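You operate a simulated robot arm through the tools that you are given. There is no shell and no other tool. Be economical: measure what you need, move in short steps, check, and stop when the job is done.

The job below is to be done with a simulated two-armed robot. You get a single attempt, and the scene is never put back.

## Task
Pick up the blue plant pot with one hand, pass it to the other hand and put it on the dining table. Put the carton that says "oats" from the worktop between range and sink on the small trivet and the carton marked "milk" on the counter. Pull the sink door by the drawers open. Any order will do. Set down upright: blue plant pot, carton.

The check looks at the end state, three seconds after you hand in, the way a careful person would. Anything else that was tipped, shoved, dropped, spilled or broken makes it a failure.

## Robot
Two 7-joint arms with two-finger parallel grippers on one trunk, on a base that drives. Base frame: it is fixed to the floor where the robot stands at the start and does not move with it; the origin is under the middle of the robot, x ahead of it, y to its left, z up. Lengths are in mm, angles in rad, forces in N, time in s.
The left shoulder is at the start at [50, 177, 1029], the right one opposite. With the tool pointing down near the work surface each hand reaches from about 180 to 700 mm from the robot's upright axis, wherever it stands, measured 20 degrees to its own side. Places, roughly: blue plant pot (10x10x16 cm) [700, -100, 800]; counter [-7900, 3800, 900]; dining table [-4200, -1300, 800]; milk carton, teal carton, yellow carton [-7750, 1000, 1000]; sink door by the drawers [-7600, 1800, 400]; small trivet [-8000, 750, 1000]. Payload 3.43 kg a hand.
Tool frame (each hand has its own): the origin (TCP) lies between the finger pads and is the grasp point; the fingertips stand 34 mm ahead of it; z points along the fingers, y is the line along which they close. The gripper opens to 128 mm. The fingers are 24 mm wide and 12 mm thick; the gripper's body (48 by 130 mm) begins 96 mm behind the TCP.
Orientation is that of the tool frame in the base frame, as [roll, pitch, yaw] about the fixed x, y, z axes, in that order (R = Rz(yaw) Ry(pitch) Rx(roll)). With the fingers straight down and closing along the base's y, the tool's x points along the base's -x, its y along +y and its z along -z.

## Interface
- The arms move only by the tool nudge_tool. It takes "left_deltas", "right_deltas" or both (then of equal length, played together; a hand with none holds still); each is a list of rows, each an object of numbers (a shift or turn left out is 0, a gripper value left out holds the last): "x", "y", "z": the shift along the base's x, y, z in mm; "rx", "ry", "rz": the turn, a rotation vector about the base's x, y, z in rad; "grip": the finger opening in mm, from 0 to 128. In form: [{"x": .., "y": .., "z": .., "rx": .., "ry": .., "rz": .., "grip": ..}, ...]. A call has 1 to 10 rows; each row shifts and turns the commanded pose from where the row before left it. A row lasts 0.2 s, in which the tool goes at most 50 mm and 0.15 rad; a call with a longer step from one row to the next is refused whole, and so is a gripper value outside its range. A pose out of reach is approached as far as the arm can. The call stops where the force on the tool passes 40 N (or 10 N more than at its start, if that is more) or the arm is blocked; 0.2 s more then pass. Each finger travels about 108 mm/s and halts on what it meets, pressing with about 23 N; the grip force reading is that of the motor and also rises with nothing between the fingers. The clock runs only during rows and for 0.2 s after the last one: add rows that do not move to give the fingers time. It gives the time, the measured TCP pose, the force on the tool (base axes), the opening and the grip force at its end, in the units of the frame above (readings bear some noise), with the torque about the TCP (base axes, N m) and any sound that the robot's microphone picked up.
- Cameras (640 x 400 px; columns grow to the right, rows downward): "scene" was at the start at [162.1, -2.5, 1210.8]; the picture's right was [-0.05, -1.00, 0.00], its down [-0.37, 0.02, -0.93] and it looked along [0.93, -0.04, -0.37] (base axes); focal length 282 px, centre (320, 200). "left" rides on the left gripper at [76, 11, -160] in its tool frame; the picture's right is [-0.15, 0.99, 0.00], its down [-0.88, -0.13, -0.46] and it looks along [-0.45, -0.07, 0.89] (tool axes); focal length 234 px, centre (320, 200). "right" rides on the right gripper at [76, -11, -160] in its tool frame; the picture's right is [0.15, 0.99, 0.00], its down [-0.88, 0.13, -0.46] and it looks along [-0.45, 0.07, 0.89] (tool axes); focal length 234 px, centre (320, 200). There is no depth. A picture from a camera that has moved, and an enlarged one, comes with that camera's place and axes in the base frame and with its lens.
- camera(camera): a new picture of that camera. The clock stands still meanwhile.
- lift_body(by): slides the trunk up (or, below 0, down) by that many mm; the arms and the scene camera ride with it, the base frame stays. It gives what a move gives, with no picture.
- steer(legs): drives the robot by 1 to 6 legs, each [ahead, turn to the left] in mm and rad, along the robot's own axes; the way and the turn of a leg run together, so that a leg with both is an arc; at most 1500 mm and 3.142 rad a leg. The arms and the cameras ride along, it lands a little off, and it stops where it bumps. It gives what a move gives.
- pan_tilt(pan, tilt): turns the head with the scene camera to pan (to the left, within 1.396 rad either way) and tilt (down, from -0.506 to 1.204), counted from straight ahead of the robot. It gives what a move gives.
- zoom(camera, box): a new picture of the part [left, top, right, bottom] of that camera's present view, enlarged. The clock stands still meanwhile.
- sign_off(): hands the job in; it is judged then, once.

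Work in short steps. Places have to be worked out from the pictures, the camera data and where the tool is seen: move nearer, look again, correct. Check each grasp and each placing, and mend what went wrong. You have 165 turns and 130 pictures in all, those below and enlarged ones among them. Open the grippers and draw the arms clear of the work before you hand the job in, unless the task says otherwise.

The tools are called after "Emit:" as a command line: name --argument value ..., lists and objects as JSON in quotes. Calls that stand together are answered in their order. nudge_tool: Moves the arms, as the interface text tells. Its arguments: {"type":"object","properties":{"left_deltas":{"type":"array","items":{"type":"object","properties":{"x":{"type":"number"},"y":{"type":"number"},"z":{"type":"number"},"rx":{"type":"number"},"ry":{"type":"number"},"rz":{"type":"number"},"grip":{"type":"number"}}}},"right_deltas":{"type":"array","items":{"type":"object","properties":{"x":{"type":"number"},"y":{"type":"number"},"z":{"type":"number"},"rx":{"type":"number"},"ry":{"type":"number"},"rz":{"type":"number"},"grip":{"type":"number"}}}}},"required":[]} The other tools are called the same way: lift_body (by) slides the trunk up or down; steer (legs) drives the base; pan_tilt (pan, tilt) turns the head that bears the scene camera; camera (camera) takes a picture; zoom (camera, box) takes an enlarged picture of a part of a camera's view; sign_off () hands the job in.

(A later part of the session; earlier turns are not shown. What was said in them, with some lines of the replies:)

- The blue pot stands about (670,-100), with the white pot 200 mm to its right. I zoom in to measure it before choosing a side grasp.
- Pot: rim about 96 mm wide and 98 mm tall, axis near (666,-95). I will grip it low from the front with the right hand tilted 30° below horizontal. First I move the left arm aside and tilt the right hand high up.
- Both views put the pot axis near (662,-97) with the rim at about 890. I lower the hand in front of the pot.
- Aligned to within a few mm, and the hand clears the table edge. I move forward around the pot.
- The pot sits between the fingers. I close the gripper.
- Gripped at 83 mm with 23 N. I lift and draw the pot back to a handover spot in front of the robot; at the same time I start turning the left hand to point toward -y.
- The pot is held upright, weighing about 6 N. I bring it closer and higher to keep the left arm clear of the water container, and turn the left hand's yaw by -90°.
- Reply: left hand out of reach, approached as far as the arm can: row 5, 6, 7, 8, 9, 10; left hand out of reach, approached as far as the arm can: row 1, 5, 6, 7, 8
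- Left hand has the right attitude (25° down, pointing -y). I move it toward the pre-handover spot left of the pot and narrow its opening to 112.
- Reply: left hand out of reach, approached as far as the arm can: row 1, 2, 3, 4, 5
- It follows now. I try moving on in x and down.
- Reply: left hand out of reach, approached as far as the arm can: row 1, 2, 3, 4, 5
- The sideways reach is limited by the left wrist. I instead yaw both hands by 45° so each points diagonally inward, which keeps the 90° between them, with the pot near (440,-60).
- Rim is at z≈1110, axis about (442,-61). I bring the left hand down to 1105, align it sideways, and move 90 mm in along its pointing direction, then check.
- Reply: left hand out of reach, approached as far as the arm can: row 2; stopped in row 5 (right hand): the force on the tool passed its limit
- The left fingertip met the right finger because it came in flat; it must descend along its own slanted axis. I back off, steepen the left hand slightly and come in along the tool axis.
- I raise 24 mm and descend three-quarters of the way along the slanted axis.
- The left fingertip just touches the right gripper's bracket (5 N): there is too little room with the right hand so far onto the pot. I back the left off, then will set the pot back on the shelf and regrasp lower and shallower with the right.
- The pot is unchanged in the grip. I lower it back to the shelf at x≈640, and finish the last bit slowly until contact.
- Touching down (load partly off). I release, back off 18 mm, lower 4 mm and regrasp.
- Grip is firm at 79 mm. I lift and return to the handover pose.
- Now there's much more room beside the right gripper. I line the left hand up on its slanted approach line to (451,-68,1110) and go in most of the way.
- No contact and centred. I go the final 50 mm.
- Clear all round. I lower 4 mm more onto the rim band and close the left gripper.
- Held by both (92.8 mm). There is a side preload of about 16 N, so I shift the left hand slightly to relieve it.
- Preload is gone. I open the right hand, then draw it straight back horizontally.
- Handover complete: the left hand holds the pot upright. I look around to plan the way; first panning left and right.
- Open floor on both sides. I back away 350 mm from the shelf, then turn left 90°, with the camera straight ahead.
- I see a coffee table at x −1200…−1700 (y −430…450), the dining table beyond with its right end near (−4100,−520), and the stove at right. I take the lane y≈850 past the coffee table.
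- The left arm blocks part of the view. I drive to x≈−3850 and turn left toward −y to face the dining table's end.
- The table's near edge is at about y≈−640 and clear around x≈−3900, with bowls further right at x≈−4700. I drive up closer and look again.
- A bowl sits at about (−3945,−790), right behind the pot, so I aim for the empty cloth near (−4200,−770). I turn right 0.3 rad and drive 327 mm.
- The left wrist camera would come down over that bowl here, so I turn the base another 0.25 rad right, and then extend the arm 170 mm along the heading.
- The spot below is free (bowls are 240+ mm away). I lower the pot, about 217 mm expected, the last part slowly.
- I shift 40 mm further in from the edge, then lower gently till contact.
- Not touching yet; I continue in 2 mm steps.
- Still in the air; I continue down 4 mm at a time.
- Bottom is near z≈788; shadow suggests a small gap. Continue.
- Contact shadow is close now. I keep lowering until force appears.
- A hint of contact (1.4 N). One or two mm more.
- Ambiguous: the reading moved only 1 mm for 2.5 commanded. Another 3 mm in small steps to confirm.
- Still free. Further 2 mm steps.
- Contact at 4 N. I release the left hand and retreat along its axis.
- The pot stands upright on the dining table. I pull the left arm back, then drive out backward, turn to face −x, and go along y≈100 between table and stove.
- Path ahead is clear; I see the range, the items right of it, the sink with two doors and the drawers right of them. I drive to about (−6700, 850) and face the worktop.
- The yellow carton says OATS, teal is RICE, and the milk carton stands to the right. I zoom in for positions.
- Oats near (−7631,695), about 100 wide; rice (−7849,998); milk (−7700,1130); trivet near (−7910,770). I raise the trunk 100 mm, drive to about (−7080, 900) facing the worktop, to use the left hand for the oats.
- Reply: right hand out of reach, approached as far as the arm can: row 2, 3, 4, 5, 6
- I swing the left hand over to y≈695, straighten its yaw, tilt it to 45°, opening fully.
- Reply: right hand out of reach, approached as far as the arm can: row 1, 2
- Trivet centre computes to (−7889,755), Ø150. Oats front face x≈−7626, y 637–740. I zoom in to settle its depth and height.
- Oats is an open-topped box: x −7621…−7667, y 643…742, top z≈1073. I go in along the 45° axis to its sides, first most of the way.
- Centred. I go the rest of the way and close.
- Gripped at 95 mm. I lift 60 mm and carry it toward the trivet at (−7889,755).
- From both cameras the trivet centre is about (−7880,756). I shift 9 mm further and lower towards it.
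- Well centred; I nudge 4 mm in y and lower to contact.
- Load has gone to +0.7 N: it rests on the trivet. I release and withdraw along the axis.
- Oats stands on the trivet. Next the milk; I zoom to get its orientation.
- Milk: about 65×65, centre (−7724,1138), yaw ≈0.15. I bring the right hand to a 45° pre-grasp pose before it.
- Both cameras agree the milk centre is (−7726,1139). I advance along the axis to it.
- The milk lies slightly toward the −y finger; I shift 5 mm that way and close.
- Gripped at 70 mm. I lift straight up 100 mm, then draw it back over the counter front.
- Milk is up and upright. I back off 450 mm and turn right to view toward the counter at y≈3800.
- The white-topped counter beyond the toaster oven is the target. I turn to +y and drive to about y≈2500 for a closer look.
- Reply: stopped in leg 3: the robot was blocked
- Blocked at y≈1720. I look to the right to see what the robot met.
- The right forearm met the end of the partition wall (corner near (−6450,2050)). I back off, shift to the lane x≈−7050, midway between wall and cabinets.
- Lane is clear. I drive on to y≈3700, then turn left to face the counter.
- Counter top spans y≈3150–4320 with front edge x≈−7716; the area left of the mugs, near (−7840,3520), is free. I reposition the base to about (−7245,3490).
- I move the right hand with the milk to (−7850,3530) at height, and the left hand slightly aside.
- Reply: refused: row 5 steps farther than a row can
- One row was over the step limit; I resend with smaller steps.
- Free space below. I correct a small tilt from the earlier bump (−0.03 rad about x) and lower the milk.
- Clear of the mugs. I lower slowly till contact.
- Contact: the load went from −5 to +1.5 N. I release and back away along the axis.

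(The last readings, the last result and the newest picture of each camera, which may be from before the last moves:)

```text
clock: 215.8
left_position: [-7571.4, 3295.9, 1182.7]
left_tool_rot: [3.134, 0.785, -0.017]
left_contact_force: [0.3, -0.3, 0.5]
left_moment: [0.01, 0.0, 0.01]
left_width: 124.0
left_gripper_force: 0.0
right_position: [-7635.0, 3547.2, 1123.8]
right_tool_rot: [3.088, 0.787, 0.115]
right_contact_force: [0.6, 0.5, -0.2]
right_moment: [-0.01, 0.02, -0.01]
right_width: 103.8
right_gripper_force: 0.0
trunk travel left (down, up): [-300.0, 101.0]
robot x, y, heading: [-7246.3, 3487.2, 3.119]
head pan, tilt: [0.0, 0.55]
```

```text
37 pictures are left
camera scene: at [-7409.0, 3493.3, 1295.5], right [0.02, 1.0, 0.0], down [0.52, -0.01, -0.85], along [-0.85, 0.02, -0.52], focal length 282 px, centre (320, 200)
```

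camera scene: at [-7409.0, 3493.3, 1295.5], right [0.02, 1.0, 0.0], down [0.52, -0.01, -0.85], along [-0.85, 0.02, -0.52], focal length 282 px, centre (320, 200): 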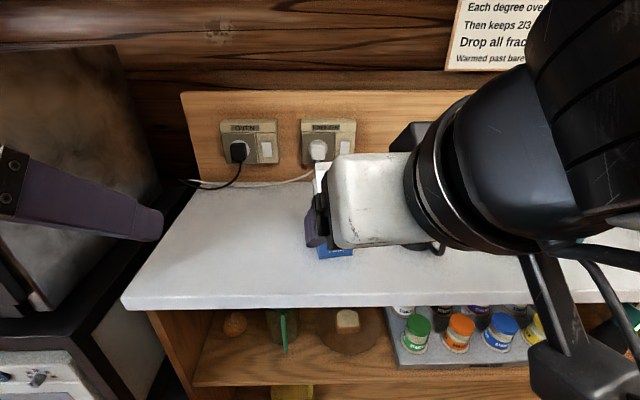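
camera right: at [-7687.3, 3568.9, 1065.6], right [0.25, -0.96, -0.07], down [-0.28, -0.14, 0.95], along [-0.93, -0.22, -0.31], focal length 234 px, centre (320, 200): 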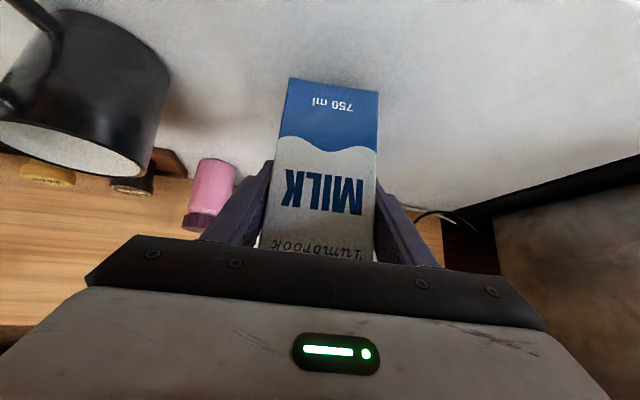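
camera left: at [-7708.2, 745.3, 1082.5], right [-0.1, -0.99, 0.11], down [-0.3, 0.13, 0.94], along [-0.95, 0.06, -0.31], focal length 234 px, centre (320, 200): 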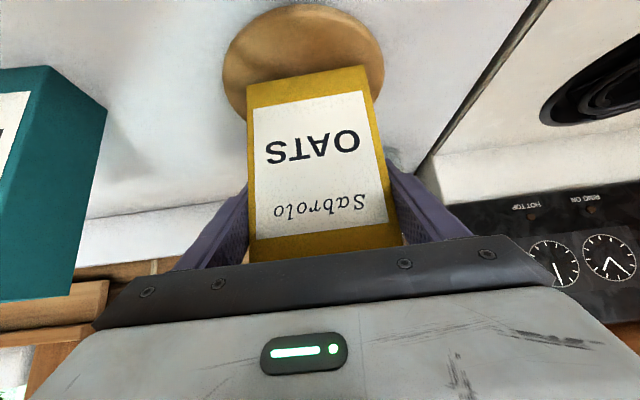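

Milk seems to stand. I reverse out the way I came and check it from a distance.

Emit:
steer --legs '[[0, 0.59], [-255, 0], [0, -0.6]]'

Emit:
camera --camera "scene"

```text
clock: 221.0
left_position: [-7359.0, 3435.8, 1183.6]
left_tool_rot: [3.132, 0.785, -0.023]
left_contact_force: [0.5, 0.3, -0.4]
left_moment: [0.02, -0.01, 0.02]
left_width: 124.1
left_gripper_force: 0.0
right_position: [-7423.1, 3687.5, 1123.7]
right_tool_rot: [3.088, 0.789, 0.108]
right_contact_force: [0.4, -0.1, 0.2]
right_moment: [0.01, -0.01, 0.01]
right_width: 103.7
right_gripper_force: 0.0
trunk travel left (down, up): [-300.0, 101.0]
robot x, y, heading: [-7035.5, 3630.1, 3.119]
head pan, tilt: [0.0, 0.55]
```

```text
36 pictures are left
camera scene: at [-7196.8, 3632.3, 1295.4], right [0.03, 1.0, 0.0], down [0.52, -0.01, -0.85], along [-0.85, 0.02, -0.52], focal length 282 px, centre (320, 200)
```

scene: 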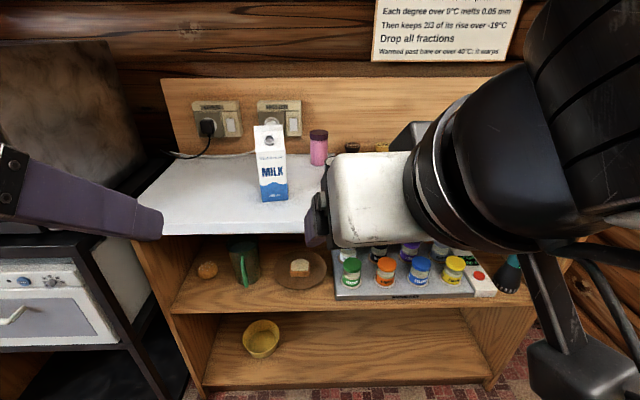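

Milk stands upright on the counter. I turn to +y and reverse back through the passage to y≈1420.

Emit:
steer --legs '[[0, -1.565], [-900, 0], [-1000, 0], [-330, 0]]'

```text
clock: 236.0
left_position: [-7296.4, 1733.9, 1183.4]
left_tool_rot: [3.132, 0.785, -1.599]
left_contact_force: [0.1, 0.0, 0.0]
left_moment: [-0.02, 0.01, 0.01]
left_width: 124.2
left_gripper_force: 0.0
right_position: [-7043.6, 1795.8, 1122.6]
right_tool_rot: [3.087, 0.79, -1.465]
right_contact_force: [-0.2, 0.2, -0.1]
right_moment: [0.01, 0.0, 0.01]
right_width: 103.7
right_gripper_force: 0.0
trunk travel left (down, up): [-300.0, 101.0]
robot x, y, heading: [-7110.0, 1411.7, 1.543]
head pan, tilt: [0.0, 0.55]
```

I turn to face the cabinets, back off, and look at the sink doors.

Emit:
steer --legs '[[0, 1.598], [-200, 0]]'

Emit:
pan_tilt --pan -0.3 --tilt 0.7

Emit:
camera --camera "scene"

```text
clock: 241.4
left_position: [-7232.7, 1213.9, 1183.1]
left_tool_rot: [3.133, 0.786, -0.022]
left_contact_force: [-0.3, 1.0, 0.4]
left_moment: [-0.03, -0.03, 0.0]
left_width: 124.2
left_gripper_force: 0.1
right_position: [-7296.8, 1465.8, 1123.4]
right_tool_rot: [3.087, 0.79, 0.112]
right_contact_force: [1.2, 1.0, -0.1]
right_moment: [-0.02, 0.02, 0.0]
right_width: 103.7
right_gripper_force: 0.0
trunk travel left (down, up): [-300.0, 101.0]
robot x, y, heading: [-6908.3, 1409.0, 3.116]
head pan, tilt: [0.0, 0.55]
```

```text
clock: 242.2
left_position: [-7233.2, 1214.2, 1183.8]
left_tool_rot: [3.133, 0.784, -0.022]
left_contact_force: [0.3, -0.1, 1.0]
left_moment: [0.01, 0.03, -0.01]
left_width: 124.2
left_gripper_force: 0.1
right_position: [-7298.8, 1466.2, 1123.8]
right_tool_rot: [3.086, 0.787, 0.111]
right_contact_force: [-0.3, -0.5, 0.1]
right_moment: [0.02, -0.02, 0.02]
right_width: 103.7
right_gripper_force: 0.1
trunk travel left (down, up): [-300.0, 101.0]
robot x, y, heading: [-6912.3, 1406.6, 3.124]
head pan, tilt: [-0.3, 0.7]
```

```text
35 pictures are left
camera scene: at [-7061.7, 1436.0, 1282.3], right [0.32, 0.95, 0.0], down [0.61, -0.2, -0.77], along [-0.73, 0.24, -0.64], focal length 282 px, centre (320, 200)
```

scene: 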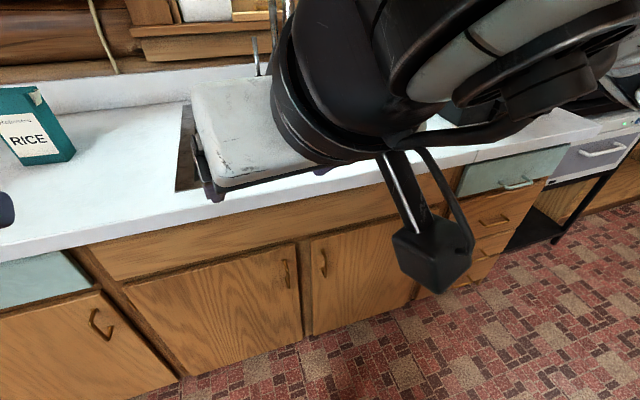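

The right door's handle is at its upper left (seen at (323,263)). I lower the trunk 280 mm for reach and to triangulate.

Emit:
lift_body --by -280

Emit:
pan_tilt --pan -0.15 --tilt 0.5

Emit:
nudge_tool --right_deltas '[{"y": 40}, {"y": 40}, {"y": 40}, {"y": 40}, {"y": 40}, {}]'

Emit:
camera --camera "scene"

```text
clock: 245.1
left_position: [-7232.5, 1214.1, 903.4]
left_tool_rot: [3.134, 0.785, -0.021]
left_contact_force: [0.0, -0.2, 0.3]
left_moment: [-0.03, 0.03, -0.03]
left_width: 123.7
left_gripper_force: 0.1
right_position: [-7297.8, 1465.6, 842.8]
right_tool_rot: [3.091, 0.787, 0.112]
right_contact_force: [0.5, 0.7, -0.1]
right_moment: [-0.01, -0.01, 0.0]
right_width: 103.8
right_gripper_force: 0.0
trunk travel left (down, up): [-20.0, 381.0]
robot x, y, heading: [-6910.1, 1406.2, 3.116]
head pan, tilt: [-0.3, 0.7]
```

```text
clock: 245.8
left_position: [-7232.6, 1213.8, 903.0]
left_tool_rot: [3.132, 0.783, -0.021]
left_contact_force: [-0.7, 0.5, 0.4]
left_moment: [0.03, -0.01, 0.0]
left_width: 123.9
left_gripper_force: 0.2
right_position: [-7298.6, 1465.8, 842.9]
right_tool_rot: [3.086, 0.788, 0.113]
right_contact_force: [-0.4, -0.7, 0.3]
right_moment: [0.04, 0.01, -0.01]
right_width: 103.9
right_gripper_force: 0.1
trunk travel left (down, up): [-20.0, 381.0]
robot x, y, heading: [-6907.6, 1408.2, 3.12]
head pan, tilt: [-0.15, 0.499]
```

```text
clock: 247.2
left_position: [-7233.3, 1214.8, 903.3]
left_tool_rot: [3.133, 0.784, -0.019]
left_contact_force: [-0.1, 0.3, 0.2]
left_moment: [0.02, 0.02, 0.0]
left_width: 124.2
left_gripper_force: 0.2
right_position: [-7295.8, 1668.9, 844.3]
right_tool_rot: [3.088, 0.787, 0.112]
right_contact_force: [0.0, 0.6, -0.2]
right_moment: [0.03, -0.01, 0.01]
right_width: 104.0
right_gripper_force: 0.0
trunk travel left (down, up): [-20.0, 381.0]
robot x, y, heading: [-6912.5, 1403.8, 3.115]
head pan, tilt: [-0.15, 0.499]
```

```text
34 pictures are left
camera scene: at [-7070.8, 1424.9, 1020.0], right [0.17, 0.99, 0.0], down [0.47, -0.08, -0.88], along [-0.86, 0.15, -0.48], focal length 282 px, centre (320, 200)
```

scene: 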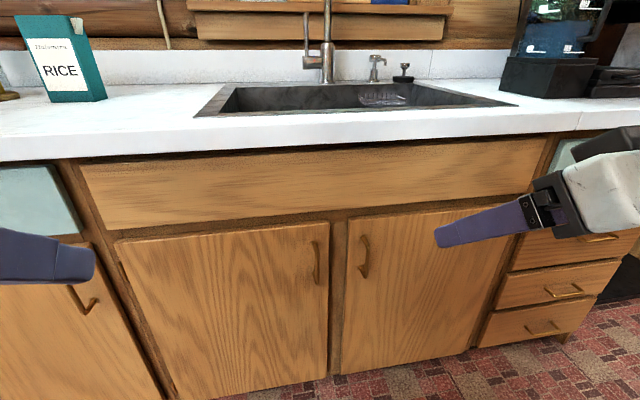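

Triangulated: handle at about (−7580,1619,569), vertical bow, door face ≈−7605. I zoom in for detail.

Emit:
zoom --camera "scene" --box '[290, 200, 450, 300]'

```text
4.00 times, centred on (370, 250) of scene
camera zoom: at [-7070.8, 1424.9, 1020.0], right [0.17, 0.99, 0.0], down [0.47, -0.08, -0.88], along [-0.86, 0.15, -0.48], focal length 1129 px, centre (120, 0)
```

zoom: 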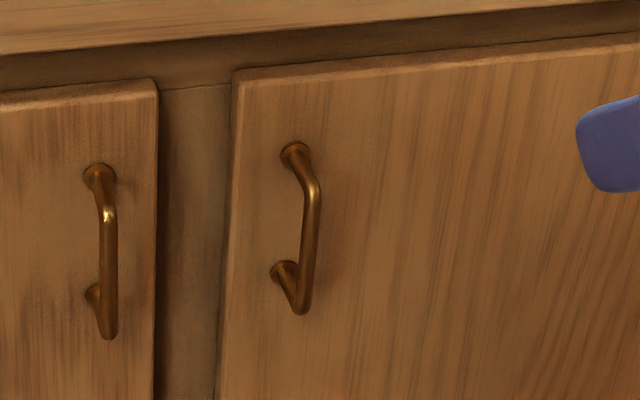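

Bar about (−7578,1632,552), 9 mm thick, vertical. I lower the right hand, level it to 15° tilt and narrow the opening, staying ~130 mm in front.

Emit:
nudge_tool --right_deltas '[{"z": -40, "grip": 60}, {"z": -40, "ry": 0.13}, {"z": -40, "ry": 0.13}, {"z": -40, "ry": 0.13}, {"z": -40, "ry": 0.13}, {"z": -40, "rz": -0.1}, {"z": -20, "x": -30, "y": -10}, {"x": -40, "y": -15, "z": -15}, {"x": -45, "y": -12, "z": -10}, {}]'

Emit:
camera --camera "right"

Emit:
camera --camera "scene"

```text
clock: 249.4
left_position: [-7234.3, 1213.0, 904.0]
left_tool_rot: [3.136, 0.784, -0.021]
left_contact_force: [0.9, 0.3, -0.9]
left_moment: [-0.01, 0.01, -0.02]
left_width: 123.9
left_gripper_force: 0.1
right_position: [-7407.5, 1685.2, 659.7]
right_tool_rot: [-3.117, 1.151, 0.098]
right_contact_force: [-0.2, -0.8, -0.1]
right_moment: [0.0, 0.0, 0.01]
right_width: 60.3
right_gripper_force: 0.1
right hand out of reach, approached as far as the arm can: row 1, 2, 3, 4, 5, 7, 8, 9
trunk travel left (down, up): [-20.0, 381.0]
robot x, y, heading: [-6908.0, 1407.3, 3.117]
head pan, tilt: [-0.15, 0.499]
```

```text
32 pictures are left
camera right: at [-7231.2, 1709.1, 655.4], right [0.13, -0.98, -0.14], down [0.07, -0.14, 0.99], along [-0.99, -0.14, 0.05], focal length 234 px, centre (320, 200)
```

right: 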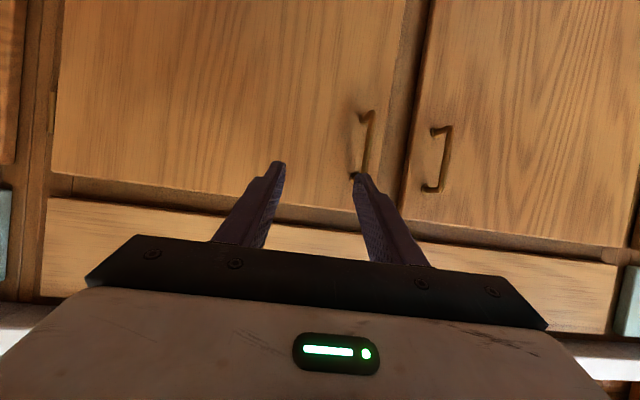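

```text
31 pictures are left
camera scene: at [-7070.8, 1424.8, 1020.0], right [0.17, 0.99, 0.0], down [0.47, -0.08, -0.88], along [-0.86, 0.15, -0.48], focal length 282 px, centre (320, 200)
```

scene: 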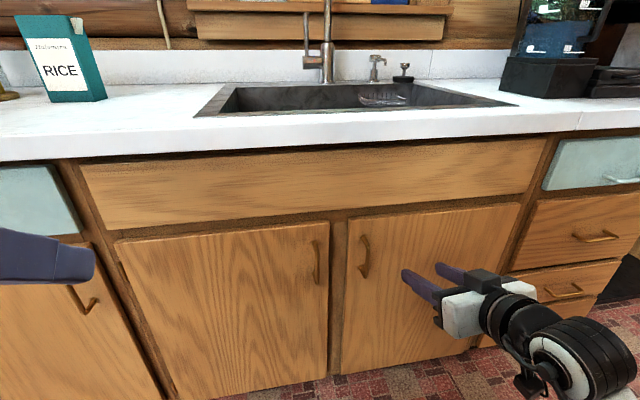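

Three-view triangulation now gives the bar at (−7536,1616,590), door face ≈−7566. I align the hand in y and z at a stand-off.

Emit:
nudge_tool --right_deltas '[{"y": -25, "z": -15}, {"y": -25, "z": -15}, {"y": -19, "z": -10, "x": -10}, {"z": -15, "x": -10}, {}]'

Emit:
camera --camera "right"

```text
clock: 250.6
left_position: [-7233.3, 1214.8, 901.9]
left_tool_rot: [3.132, 0.783, -0.021]
left_contact_force: [0.1, -0.9, -0.1]
left_moment: [0.02, 0.0, 0.02]
left_width: 123.9
left_gripper_force: 0.0
right_position: [-7407.3, 1685.1, 659.2]
right_tool_rot: [-3.114, 1.149, 0.1]
right_contact_force: [-0.6, 0.1, -0.2]
right_moment: [0.0, -0.04, 0.02]
right_width: 59.9
right_gripper_force: 0.1
right hand out of reach, approached as far as the arm can: row 1, 2, 3, 4
trunk travel left (down, up): [-20.0, 381.0]
robot x, y, heading: [-6909.8, 1404.5, 3.122]
head pan, tilt: [-0.15, 0.499]
```

```text
30 pictures are left
camera right: at [-7231.1, 1709.1, 655.5], right [0.13, -0.98, -0.14], down [0.07, -0.14, 0.99], along [-0.99, -0.14, 0.05], focal length 234 px, centre (320, 200)
```

right: 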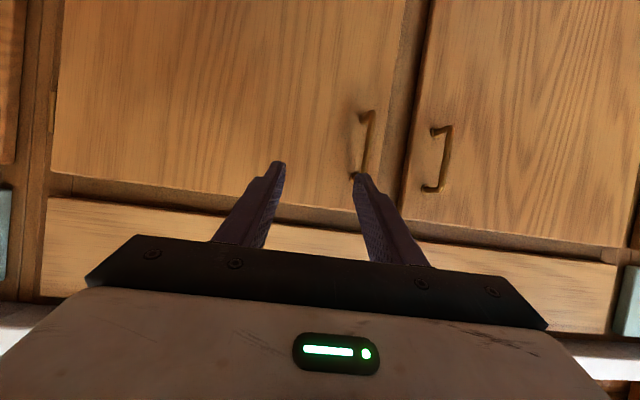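

The wrist is at a limit there. I steepen the tilt and reach forward, testing.

Emit:
nudge_tool --right_deltas '[{"ry": -0.12}, {"ry": -0.12, "x": -10}, {"y": -15, "x": -10}, {"y": -15, "x": -10}, {"y": -15, "x": -10}, {"y": -15}, {}]'

```text
clock: 252.2
left_position: [-7233.7, 1213.5, 904.0]
left_tool_rot: [3.133, 0.784, -0.022]
left_contact_force: [0.5, 0.3, -0.1]
left_moment: [0.02, -0.02, 0.03]
left_width: 123.9
left_gripper_force: 0.1
right_position: [-7448.0, 1624.4, 659.1]
right_tool_rot: [-3.139, 0.913, 0.076]
right_contact_force: [-0.5, 0.2, 0.3]
right_moment: [-0.02, 0.02, 0.04]
right_width: 60.0
right_gripper_force: 0.1
trunk travel left (down, up): [-20.0, 381.0]
robot x, y, heading: [-6907.4, 1405.6, 3.124]
head pan, tilt: [-0.15, 0.499]
```

Reachable at 38° tilt. I advance halfway toward the bar and check alignment.

Emit:
nudge_tool --right_deltas '[{"x": -15, "y": -3, "z": -14}, {"x": -15, "y": -4, "z": -14}, {}]'

Emit:
camera --camera "right"

```text
clock: 253.0
left_position: [-7233.2, 1214.5, 903.3]
left_tool_rot: [3.133, 0.784, -0.022]
left_contact_force: [-0.3, 0.3, -0.5]
left_moment: [0.0, 0.0, 0.02]
left_width: 124.1
left_gripper_force: 0.1
right_position: [-7476.9, 1616.5, 630.5]
right_tool_rot: [-3.139, 0.913, 0.076]
right_contact_force: [0.5, -0.4, 0.3]
right_moment: [0.0, -0.01, 0.0]
right_width: 60.2
right_gripper_force: 0.0
trunk travel left (down, up): [-20.0, 381.0]
robot x, y, heading: [-6911.7, 1404.4, 3.12]
head pan, tilt: [-0.15, 0.499]
```

```text
29 pictures are left
camera right: at [-7304.7, 1641.3, 669.1], right [0.16, -0.98, -0.12], down [-0.17, -0.15, 0.98], along [-0.97, -0.14, -0.19], focal length 234 px, centre (320, 200)
```

right: 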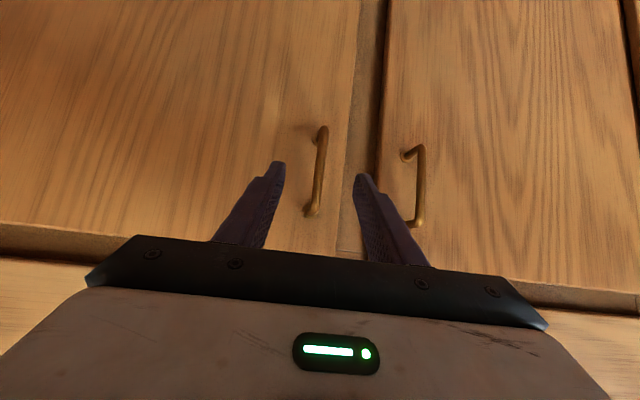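

Bar is centred between the fingers. I advance the rest and close.

Emit:
nudge_tool --right_deltas '[{"x": -15, "y": -1, "z": -11}, {"x": -15, "y": -1, "z": -11}, {"x": -11, "y": -1, "z": -8}, {}, {"grip": 0}, {"grip": 0}, {"grip": 0}, {"grip": 0}, {}]'

Emit:
camera --camera "right"

```text
clock: 255.0
left_position: [-7233.6, 1213.9, 903.2]
left_tool_rot: [3.134, 0.782, -0.021]
left_contact_force: [-0.2, -0.7, -0.5]
left_moment: [0.0, 0.0, 0.01]
left_width: 124.0
left_gripper_force: 0.1
right_position: [-7518.0, 1612.2, 601.4]
right_tool_rot: [-3.139, 0.912, 0.076]
right_contact_force: [-0.1, -1.2, 0.0]
right_moment: [-0.24, 0.16, 0.04]
right_width: 9.7
right_gripper_force: 43.0
trunk travel left (down, up): [-20.0, 381.0]
robot x, y, heading: [-6911.2, 1405.3, 3.118]
head pan, tilt: [-0.15, 0.499]
```

```text
28 pictures are left
camera right: at [-7346.4, 1638.0, 638.8], right [0.16, -0.98, -0.12], down [-0.17, -0.14, 0.98], along [-0.97, -0.14, -0.19], focal length 234 px, centre (320, 200)
```

right: 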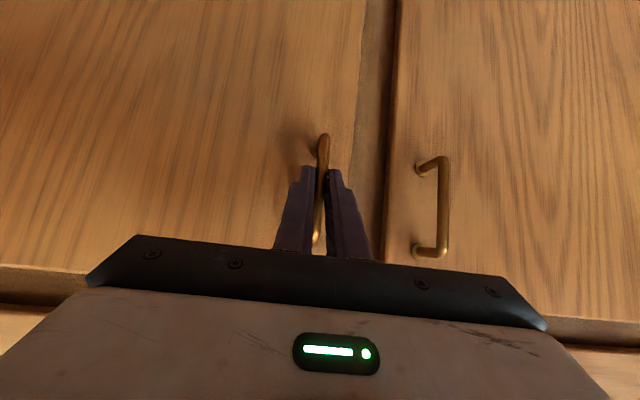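

The bar is held. I pull along the door's arc (hinge near (−7566,1995), radius ≈383), first 15°.

Emit:
nudge_tool --right_deltas '[{"x": 16.6, "y": 2, "rz": 0.043}, {"x": 16.6, "y": 3.6, "rz": 0.044}, {"x": 16.3, "y": 4, "rz": 0.043}, {"x": 16.3, "y": 4.6, "rz": 0.044}, {"x": 15.9, "y": 5.3, "rz": 0.043}, {"x": 15.8, "y": 6, "rz": 0.044}, {}]'

```text
clock: 256.6
left_position: [-7233.4, 1214.4, 903.4]
left_tool_rot: [3.132, 0.784, -0.021]
left_contact_force: [0.2, -0.1, -0.8]
left_moment: [0.02, -0.01, 0.03]
left_width: 123.8
left_gripper_force: 0.1
right_position: [-7422.2, 1640.5, 602.5]
right_tool_rot: [-3.139, 0.912, 0.338]
right_contact_force: [0.1, 2.1, -0.4]
right_moment: [0.08, -0.77, -0.04]
right_width: 9.7
right_gripper_force: 43.3
trunk travel left (down, up): [-20.0, 381.0]
robot x, y, heading: [-6912.3, 1406.7, 3.118]
head pan, tilt: [-0.15, 0.499]
```

Smooth, low force, still gripping. I continue to 40°.

Emit:
nudge_tool --right_deltas '[{"x": 15.4, "y": 6.7, "rz": 0.043}, {"x": 15.2, "y": 7.3, "rz": 0.044}, {"x": 14.8, "y": 8, "rz": 0.043}, {"x": 14.5, "y": 8.7, "rz": 0.044}, {"x": 14, "y": 9.3, "rz": 0.043}, {"x": 13.7, "y": 9.8, "rz": 0.044}, {"x": 13.2, "y": 10.5, "rz": 0.043}, {"x": 12.7, "y": 11, "rz": 0.044}, {}]'

Emit:
camera --camera "scene"

```text
clock: 258.3
left_position: [-7233.9, 1214.4, 903.0]
left_tool_rot: [3.134, 0.784, -0.021]
left_contact_force: [-0.3, -0.8, 0.8]
left_moment: [-0.04, 0.01, 0.01]
left_width: 124.0
left_gripper_force: 0.0
right_position: [-7314.5, 1706.0, 602.0]
right_tool_rot: [-3.136, 0.907, 0.649]
right_contact_force: [-0.5, 1.9, -5.8]
right_moment: [0.12, -0.45, -0.19]
right_width: 9.6
right_gripper_force: 43.2
trunk travel left (down, up): [-20.0, 381.0]
robot x, y, heading: [-6907.7, 1404.9, 3.116]
head pan, tilt: [-0.15, 0.499]
stopped in row 8 (right hand): the force on the tool passed its limit (the readings are from after the stop); the commanded pose is now the measured one
```

```text
27 pictures are left
camera scene: at [-7070.9, 1425.1, 1019.9], right [0.17, 0.99, 0.0], down [0.47, -0.08, -0.88], along [-0.86, 0.15, -0.48], focal length 282 px, centre (320, 200)
```

scene: 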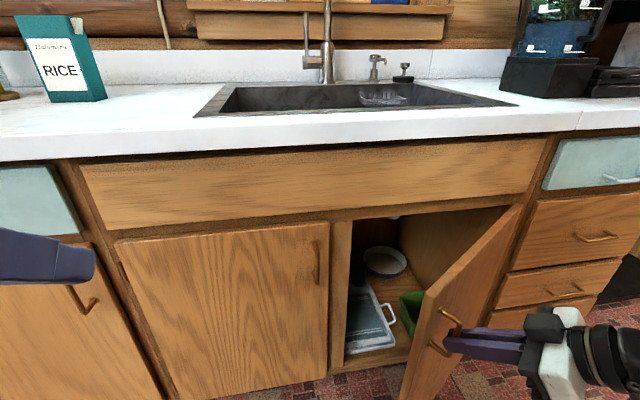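

The door is about 38° open. I release the handle, retreat, and then push the door wider from its inner side.

Emit:
nudge_tool --right_deltas '[{"grip": 50}, {"grip": 50}, {"x": 12, "y": 9, "z": 12}, {"x": 18, "y": 14, "z": 18}, {"x": 18, "y": 14, "z": 25}, {"z": 45}, {"z": 45}, {"z": 45}, {"z": 30, "grip": 0}, {"grip": 0}]'

Emit:
camera --camera "scene"

```text
clock: 260.5
left_position: [-7233.3, 1213.7, 902.3]
left_tool_rot: [3.132, 0.784, -0.02]
left_contact_force: [0.2, -0.5, 0.7]
left_moment: [-0.02, 0.0, 0.01]
left_width: 124.0
left_gripper_force: 0.0
right_position: [-7280.4, 1741.5, 813.0]
right_tool_rot: [-3.135, 0.917, 0.654]
right_contact_force: [-0.1, 0.1, 0.1]
right_moment: [0.01, 0.01, 0.03]
right_width: 0.0
right_gripper_force: 22.6
right hand out of reach, approached as far as the arm can: row 9
trunk travel left (down, up): [-20.0, 381.0]
robot x, y, heading: [-6911.4, 1405.1, 3.117]
head pan, tilt: [-0.15, 0.499]
```

```text
26 pictures are left
camera scene: at [-7070.6, 1424.6, 1020.0], right [0.17, 0.99, 0.0], down [0.47, -0.08, -0.88], along [-0.86, 0.15, -0.48], focal length 282 px, centre (320, 200)
```

scene: 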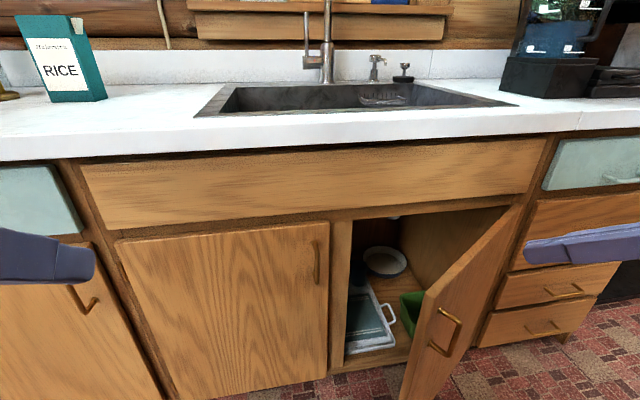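

About 32° open by geometry. I point the closed right hand straight down, above the door, moving to the inner side of the free edge.

Emit:
nudge_tool --right_deltas '[{"rz": -0.13, "x": -10, "y": -15}, {"rz": -0.13, "x": -10, "y": -15}, {"rz": -0.13, "x": -10, "y": -15}, {"rz": -0.13, "x": -10, "y": -15}, {"rz": -0.13, "x": -10, "y": -15}, {"ry": -0.15, "z": 10}, {"ry": -0.15, "z": 15}, {"ry": -0.15, "z": 15}, {"ry": -0.15}, {"ry": -0.15}]'

Emit:
nudge_tool --right_deltas '[{"ry": -0.15, "x": -20, "y": -10}, {"x": -30}, {"x": -30}, {}]'

Emit:
camera --camera "scene"

```text
clock: 262.7
left_position: [-7232.3, 1213.1, 903.5]
left_tool_rot: [3.132, 0.784, -0.021]
left_contact_force: [0.1, -0.8, -0.7]
left_moment: [-0.03, -0.01, 0.02]
left_width: 124.2
left_gripper_force: 0.1
right_position: [-7351.9, 1677.6, 838.5]
right_tool_rot: [3.111, 0.193, 0.031]
right_contact_force: [-0.1, 0.3, 0.2]
right_moment: [0.01, 0.02, 0.0]
right_width: 0.0
right_gripper_force: 23.3
right hand out of reach, approached as far as the arm can: row 1, 2, 3, 4, 5
trunk travel left (down, up): [-20.0, 381.0]
robot x, y, heading: [-6910.3, 1403.7, 3.117]
head pan, tilt: [-0.15, 0.499]
```

```text
clock: 263.7
left_position: [-7233.5, 1212.1, 903.1]
left_tool_rot: [3.133, 0.784, -0.02]
left_contact_force: [-0.2, 0.4, -0.5]
left_moment: [0.0, -0.01, -0.02]
left_width: 124.3
left_gripper_force: 0.0
right_position: [-7433.2, 1665.8, 838.3]
right_tool_rot: [3.107, 0.043, 0.031]
right_contact_force: [-0.3, -0.9, 0.3]
right_moment: [0.0, -0.01, 0.0]
right_width: 0.1
right_gripper_force: 23.2
trunk travel left (down, up): [-20.0, 381.0]
robot x, y, heading: [-6905.6, 1409.3, 3.114]
head pan, tilt: [-0.15, 0.499]
```

```text
25 pictures are left
camera scene: at [-7070.7, 1424.6, 1020.0], right [0.17, 0.99, 0.0], down [0.47, -0.08, -0.88], along [-0.86, 0.15, -0.48], focal length 282 px, centre (320, 200)
```

scene: 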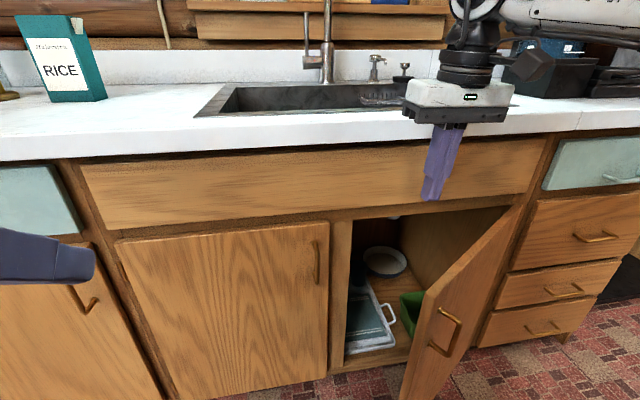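

The finger is on the inner side of the door. I lower it behind the edge and start pushing along the arc to ~60°.

Emit:
nudge_tool --right_deltas '[{"z": -45}, {"z": -45}, {"z": -45}, {"z": -45}, {"z": -18}, {}]'

Emit:
nudge_tool --right_deltas '[{"x": 21, "y": 18}, {"x": 21, "y": 13}, {"x": 21, "y": 12}, {"x": 23, "y": 19}, {"x": 23, "y": 19}, {"x": 20, "y": 23}, {"x": 20, "y": 23}, {}]'

Emit:
camera --camera "scene"

```text
clock: 265.1
left_position: [-7232.9, 1213.1, 904.4]
left_tool_rot: [3.133, 0.784, -0.02]
left_contact_force: [-0.3, -0.6, 0.3]
left_moment: [0.01, -0.01, -0.03]
left_width: 124.3
left_gripper_force: 0.1
right_position: [-7434.9, 1667.1, 640.1]
right_tool_rot: [3.105, 0.044, 0.033]
right_contact_force: [0.0, -0.2, 0.7]
right_moment: [0.0, 0.0, 0.04]
right_width: 0.1
right_gripper_force: 22.9
trunk travel left (down, up): [-20.0, 381.0]
robot x, y, heading: [-6909.9, 1406.1, 3.123]
head pan, tilt: [-0.15, 0.499]
```

```text
clock: 266.9
left_position: [-7232.1, 1213.8, 904.3]
left_tool_rot: [3.133, 0.784, -0.02]
left_contact_force: [-0.1, 0.0, -0.3]
left_moment: [0.01, -0.02, 0.01]
left_width: 124.2
left_gripper_force: 0.1
right_position: [-7283.4, 1793.9, 639.1]
right_tool_rot: [3.105, 0.047, 0.031]
right_contact_force: [-1.1, -0.2, 0.9]
right_moment: [-0.03, -0.02, 0.0]
right_width: 0.1
right_gripper_force: 23.2
trunk travel left (down, up): [-20.0, 381.0]
robot x, y, heading: [-6912.3, 1406.7, 3.118]
head pan, tilt: [-0.15, 0.499]
```

```text
24 pictures are left
camera scene: at [-7070.6, 1424.6, 1020.0], right [0.17, 0.99, 0.0], down [0.47, -0.08, -0.88], along [-0.86, 0.15, -0.48], focal length 282 px, centre (320, 200)
```

scene: 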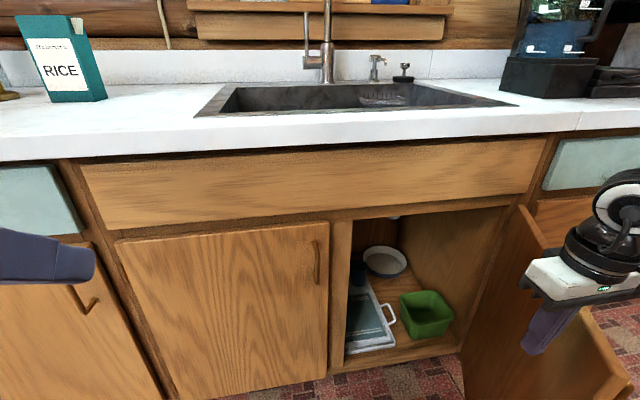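

Working well. I continue the push to about 88°.

Emit:
nudge_tool --right_deltas '[{"x": 16, "y": 26}, {"x": 15, "y": 26}, {"x": 11, "y": 28}, {"x": 10, "y": 29}, {"x": 4, "y": 29}, {"x": 2, "y": 20}, {}]'

Emit:
camera --camera "scene"

```text
clock: 268.5
left_position: [-7232.9, 1215.1, 903.5]
left_tool_rot: [3.134, 0.784, -0.021]
left_contact_force: [0.6, -0.8, -0.3]
left_moment: [-0.01, -0.02, -0.04]
left_width: 124.0
left_gripper_force: 0.1
right_position: [-7231.9, 1911.7, 639.1]
right_tool_rot: [3.107, 0.046, 0.031]
right_contact_force: [0.1, -0.1, -0.8]
right_moment: [0.02, 0.03, -0.02]
right_width: 0.0
right_gripper_force: 23.1
right hand out of reach, approached as far as the arm can: row 5, 6
trunk travel left (down, up): [-20.0, 381.0]
robot x, y, heading: [-6909.1, 1406.3, 3.124]
head pan, tilt: [-0.15, 0.499]
```

```text
23 pictures are left
camera scene: at [-7070.6, 1424.6, 1020.0], right [0.17, 0.99, 0.0], down [0.47, -0.08, -0.88], along [-0.86, 0.15, -0.48], focal length 282 px, centre (320, 200)
```

scene: 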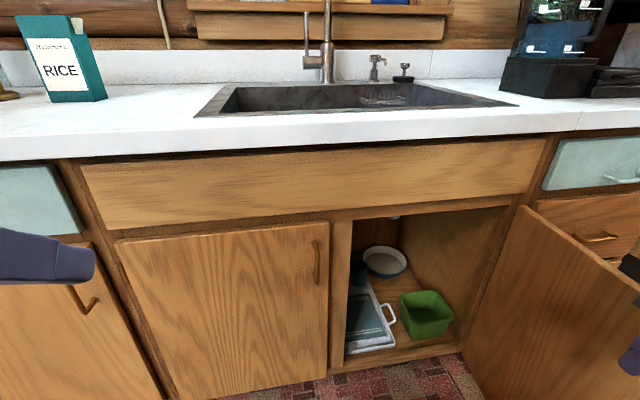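

The door stands about 80° open. I lift the hand off the inner side, pull it back toward the robot, open the grippers, and then back the robot away.

Emit:
nudge_tool --right_deltas '[{"y": -40}, {"y": -40}, {"z": 45}, {"z": 45}, {"z": 45}, {"z": 45}, {"y": -40, "grip": 80}, {"y": -40}, {"y": -40}, {}]'

Emit:
steer --legs '[[-400, 0]]'

Emit:
pan_tilt --pan -0.3 --tilt 0.35

Emit:
camera --camera "scene"

```text
clock: 270.7
left_position: [-7232.7, 1214.1, 903.6]
left_tool_rot: [3.136, 0.783, -0.022]
left_contact_force: [0.7, -0.2, -0.2]
left_moment: [0.03, -0.01, 0.0]
left_width: 124.0
left_gripper_force: 0.1
right_position: [-7234.8, 1706.0, 798.6]
right_tool_rot: [3.107, 0.045, 0.032]
right_contact_force: [-0.4, 0.6, -0.5]
right_moment: [0.03, 0.01, 0.01]
right_width: 79.9
right_gripper_force: 0.0
right hand out of reach, approached as far as the arm can: row 5, 6
trunk travel left (down, up): [-20.0, 381.0]
robot x, y, heading: [-6913.6, 1407.0, 3.117]
head pan, tilt: [-0.15, 0.499]
```

```text
clock: 273.0
left_position: [-6871.6, 1205.4, 903.9]
left_tool_rot: [3.133, 0.787, -0.015]
left_contact_force: [0.0, -0.2, -0.4]
left_moment: [0.02, -0.04, -0.01]
left_width: 124.1
left_gripper_force: 0.1
right_position: [-6877.1, 1696.5, 798.5]
right_tool_rot: [3.107, 0.048, 0.037]
right_contact_force: [0.1, 0.2, 0.3]
right_moment: [0.0, 0.03, 0.0]
right_width: 80.0
right_gripper_force: 0.0
trunk travel left (down, up): [-20.0, 381.0]
robot x, y, heading: [-6550.6, 1397.1, 3.126]
head pan, tilt: [-0.15, 0.499]
stopped in leg 1: the robot was blocked; the commanded pose is now the measured one
```

```text
clock: 273.7
left_position: [-6870.7, 1204.2, 904.3]
left_tool_rot: [3.132, 0.787, -0.017]
left_contact_force: [-0.5, -0.1, 0.0]
left_moment: [0.0, -0.02, 0.01]
left_width: 124.0
left_gripper_force: 0.1
right_position: [-6878.1, 1697.6, 798.6]
right_tool_rot: [3.106, 0.047, 0.035]
right_contact_force: [-0.1, 0.1, -0.5]
right_moment: [-0.01, 0.04, -0.02]
right_width: 79.8
right_gripper_force: 0.2
trunk travel left (down, up): [-20.0, 381.0]
robot x, y, heading: [-6552.6, 1395.7, 3.122]
head pan, tilt: [-0.3, 0.351]
```

```text
22 pictures are left
camera scene: at [-6709.5, 1429.8, 1033.7], right [0.31, 0.95, 0.0], down [0.33, -0.11, -0.94], along [-0.89, 0.29, -0.34], focal length 282 px, centre (320, 200)
```

scene: 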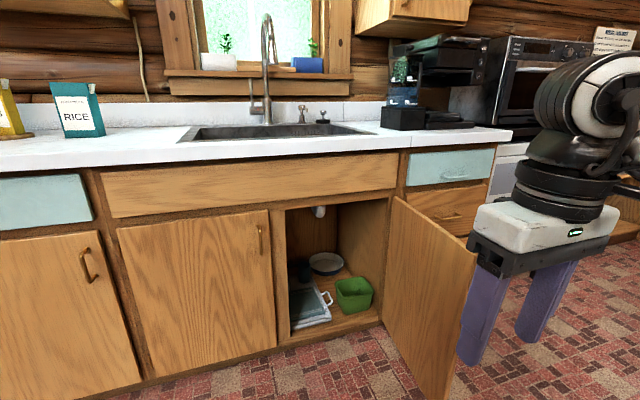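

The open door is clear, but the base bumped something behind. I move forward a little and look at what it was.

Emit:
steer --legs '[[150, 0]]'

Emit:
pan_tilt --pan 1.39 --tilt 0.5

Emit:
camera --camera "scene"

Emit:
pan_tilt --pan -1.39 --tilt 0.5

Emit:
camera --camera "scene"

```text
clock: 275.1
left_position: [-7023.8, 1206.2, 903.2]
left_tool_rot: [3.132, 0.787, -0.014]
left_contact_force: [0.2, -0.9, 0.7]
left_moment: [-0.02, -0.02, 0.01]
left_width: 123.8
left_gripper_force: 0.0
right_position: [-7031.0, 1698.6, 797.8]
right_tool_rot: [3.107, 0.047, 0.04]
right_contact_force: [0.5, 0.8, -0.8]
right_moment: [-0.01, 0.03, -0.01]
right_width: 79.8
right_gripper_force: 0.0
trunk travel left (down, up): [-20.0, 381.0]
robot x, y, heading: [-6704.5, 1403.9, 3.126]
head pan, tilt: [-0.3, 0.351]
```

```text
clock: 276.9
left_position: [-7024.7, 1205.2, 903.4]
left_tool_rot: [3.133, 0.787, -0.015]
left_contact_force: [-0.4, -0.1, -0.7]
left_moment: [0.01, 0.01, -0.03]
left_width: 123.7
left_gripper_force: 0.0
right_position: [-7030.8, 1699.8, 797.3]
right_tool_rot: [3.107, 0.048, 0.037]
right_contact_force: [0.6, 0.2, 0.6]
right_moment: [0.04, -0.04, 0.0]
right_width: 80.2
right_gripper_force: 0.0
trunk travel left (down, up): [-20.0, 381.0]
robot x, y, heading: [-6703.3, 1398.9, 3.124]
head pan, tilt: [1.389, 0.499]
```

```text
21 pictures are left
camera scene: at [-6792.3, 1313.8, 1020.0], right [-0.98, 0.2, 0.0], down [0.09, 0.47, -0.88], along [-0.17, -0.86, -0.48], focal length 282 px, centre (320, 200)
```

scene: 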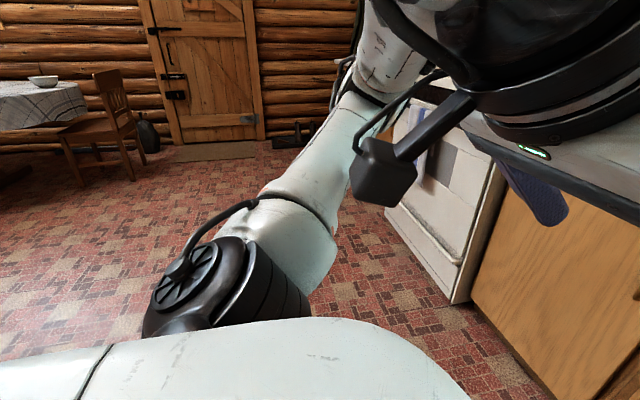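

```text
clock: 279.3
left_position: [-7024.7, 1205.3, 904.2]
left_tool_rot: [3.133, 0.788, -0.016]
left_contact_force: [0.1, -0.3, 1.2]
left_moment: [0.01, 0.0, 0.01]
left_width: 124.1
left_gripper_force: 0.0
right_position: [-7031.9, 1698.5, 797.6]
right_tool_rot: [3.106, 0.047, 0.039]
right_contact_force: [-0.1, 0.2, -0.9]
right_moment: [0.0, 0.01, 0.0]
right_width: 80.2
right_gripper_force: 0.0
trunk travel left (down, up): [-20.0, 381.0]
robot x, y, heading: [-6702.3, 1400.4, 3.129]
head pan, tilt: [-1.389, 0.499]
```

```text
20 pictures are left
camera scene: at [-6789.7, 1492.8, 1020.0], right [0.99, 0.17, 0.0], down [0.08, -0.47, -0.88], along [-0.15, 0.87, -0.48], focal length 282 px, centre (320, 200)
```

scene: 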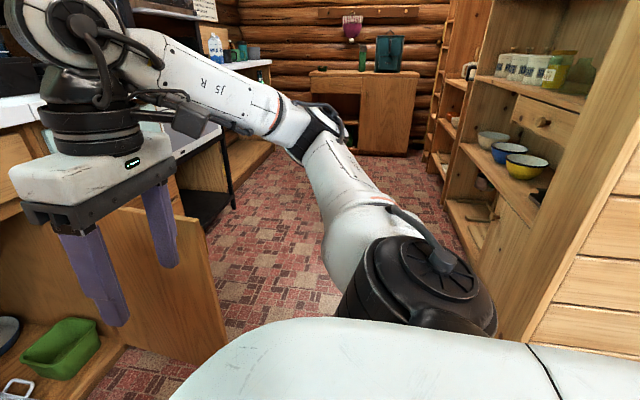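

It was either the partition post at the elbow or the logs behind. I raise the trunk and turn left in place so I can inspect the area behind.

Emit:
lift_body --by 200

Emit:
steer --legs '[[0, 1.2]]'

Emit:
pan_tilt --pan 1.39 --tilt 0.55

Emit:
camera --camera "scene"

```text
clock: 281.5
left_position: [-7025.7, 1206.0, 1103.4]
left_tool_rot: [3.132, 0.788, -0.014]
left_contact_force: [0.1, 0.1, 0.0]
left_moment: [-0.01, -0.01, 0.0]
left_width: 123.9
left_gripper_force: 0.1
right_position: [-7032.1, 1698.9, 997.9]
right_tool_rot: [3.107, 0.046, 0.039]
right_contact_force: [-0.2, -0.3, 0.9]
right_moment: [-0.02, -0.04, 0.02]
right_width: 80.0
right_gripper_force: 0.0
trunk travel left (down, up): [-220.0, 181.0]
robot x, y, heading: [-6704.6, 1399.2, 3.127]
head pan, tilt: [-1.389, 0.499]
```

```text
clock: 284.9
left_position: [-6640.0, 1030.7, 1102.1]
left_tool_rot: [3.133, 0.787, 1.187]
left_contact_force: [-0.7, -0.5, 0.1]
left_moment: [0.03, -0.03, -0.02]
left_width: 123.9
left_gripper_force: 0.1
right_position: [-7101.6, 1203.3, 997.6]
right_tool_rot: [3.108, 0.048, 1.235]
right_contact_force: [-0.1, 0.3, -0.9]
right_moment: [0.0, 0.04, -0.01]
right_width: 80.2
right_gripper_force: 0.1
trunk travel left (down, up): [-220.0, 181.0]
robot x, y, heading: [-6705.4, 1399.4, -1.96]
head pan, tilt: [-1.389, 0.499]
```

```text
clock: 287.3
left_position: [-6639.1, 1030.9, 1103.7]
left_tool_rot: [3.132, 0.787, 1.187]
left_contact_force: [0.3, 0.2, 0.4]
left_moment: [0.0, 0.01, -0.01]
left_width: 124.0
left_gripper_force: 0.0
right_position: [-7101.8, 1203.6, 998.1]
right_tool_rot: [3.107, 0.047, 1.237]
right_contact_force: [0.2, 0.1, 0.4]
right_moment: [0.04, 0.03, 0.01]
right_width: 80.1
right_gripper_force: 0.1
trunk travel left (down, up): [-220.0, 181.0]
robot x, y, heading: [-6701.7, 1400.5, -1.961]
head pan, tilt: [1.389, 0.55]
```

```text
19 pictures are left
camera scene: at [-6655.2, 1288.8, 1215.4], right [-0.54, -0.84, 0.0], down [-0.44, 0.28, -0.85], along [0.72, -0.46, -0.52], focal length 282 px, centre (320, 200)
```

scene: 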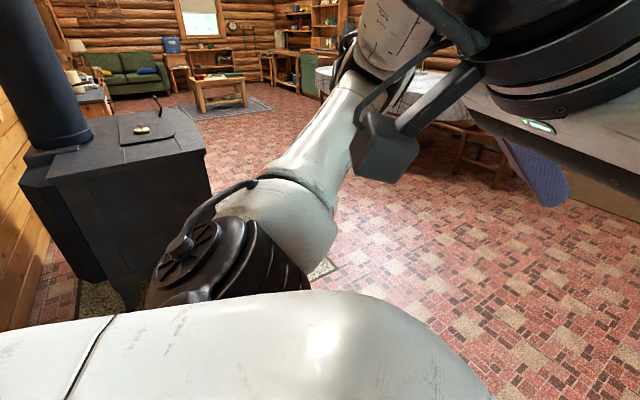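

I tilt down to see the floor right behind where I had been.

Emit:
pan_tilt --pan 1.39 --tilt 1.15

Emit:
camera --camera "scene"

```text
clock: 288.3
left_position: [-6640.2, 1030.9, 1102.3]
left_tool_rot: [3.137, 0.785, 1.19]
left_contact_force: [-0.3, 0.7, 0.2]
left_moment: [-0.01, -0.02, 0.0]
left_width: 123.8
left_gripper_force: 0.1
right_position: [-7100.9, 1203.8, 998.1]
right_tool_rot: [3.106, 0.048, 1.238]
right_contact_force: [-1.3, 1.0, -0.5]
right_moment: [0.02, 0.02, 0.0]
right_width: 80.0
right_gripper_force: 0.0
trunk travel left (down, up): [-220.0, 181.0]
robot x, y, heading: [-6703.8, 1397.8, -1.959]
head pan, tilt: [1.389, 1.15]
```

```text
18 pictures are left
camera scene: at [-6664.8, 1294.9, 1190.5], right [-0.54, -0.84, 0.0], down [-0.63, 0.4, -0.66], along [0.56, -0.36, -0.75], focal length 282 px, centre (320, 200)
```

scene: 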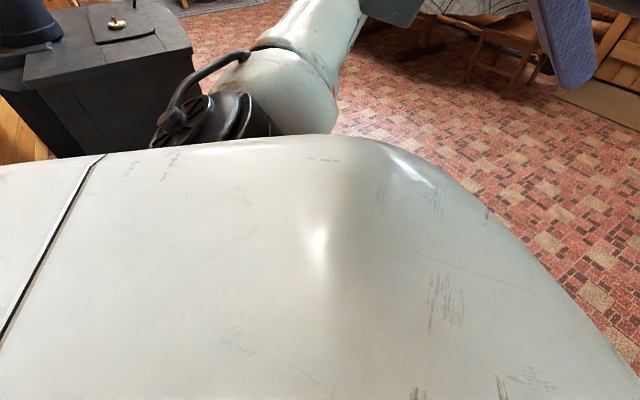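

The body blocks the view. I turn further left to face that area directly.

Emit:
steer --legs '[[0, 1.9]]'

Emit:
pan_tilt --pan 0.2 --tilt 0.75

Emit:
camera --camera "scene"

```text
clock: 293.3
left_position: [-6380.0, 1587.5, 1103.6]
left_tool_rot: [3.133, 0.787, 3.108]
left_contact_force: [0.6, 0.3, 0.2]
left_moment: [-0.01, -0.01, 0.02]
left_width: 123.8
left_gripper_force: 0.0
right_position: [-6384.2, 1094.9, 997.7]
right_tool_rot: [3.107, 0.046, -3.126]
right_contact_force: [-0.1, -0.2, -0.5]
right_moment: [0.01, 0.0, 0.0]
right_width: 80.1
right_gripper_force: 0.1
trunk travel left (down, up): [-220.0, 181.0]
robot x, y, heading: [-6701.3, 1401.6, -0.033]
head pan, tilt: [1.389, 1.15]
```

```text
clock: 294.7
left_position: [-6380.2, 1588.0, 1104.6]
left_tool_rot: [3.132, 0.787, 3.109]
left_contact_force: [-0.1, 0.4, 0.0]
left_moment: [0.0, 0.01, 0.0]
left_width: 123.6
left_gripper_force: 0.1
right_position: [-6382.2, 1095.9, 998.5]
right_tool_rot: [3.106, 0.047, -3.125]
right_contact_force: [0.3, -0.2, 0.8]
right_moment: [0.01, 0.0, -0.05]
right_width: 80.3
right_gripper_force: 0.1
trunk travel left (down, up): [-220.0, 181.0]
robot x, y, heading: [-6703.0, 1397.4, -0.036]
head pan, tilt: [0.201, 0.75]
```

```text
17 pictures are left
camera scene: at [-6552.8, 1413.2, 1198.0], right [0.17, -0.99, 0.0], down [-0.67, -0.11, -0.73], along [0.72, 0.12, -0.68], focal length 282 px, centre (320, 200)
```

scene: 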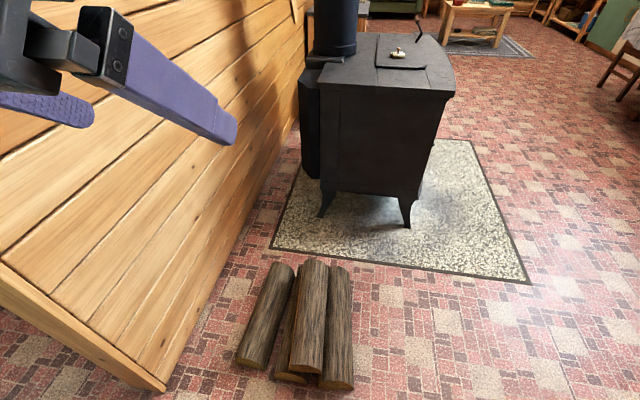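

The logs behind me are still in a neat pile. The oats carton is on the trivet, the milk is on the counter, the pot is on the dining table, and the sink door is wide open. Both grippers are open and the arms are clear, so I hand in.

Emit:
sign_off

```text
The job is handed in.
```

I finished all four parts and handed the job in, but while backing away from the sink the base bumped something, most likely the firewood pile. The pile still looked neat afterwards, but I couldn't tell whether it had shifted a little. Earlier, the right forearm also touched the end of the partition wall while carrying the milk; I saw no damage.

- **Blue plant pot:** passed from the right hand to the left and standing upright on the dining table.
- **Oats carton:** upright on the small trivet.
- **Milk carton:** upright on the counter.
- **Sink door by the drawers:** open about 80 degrees.
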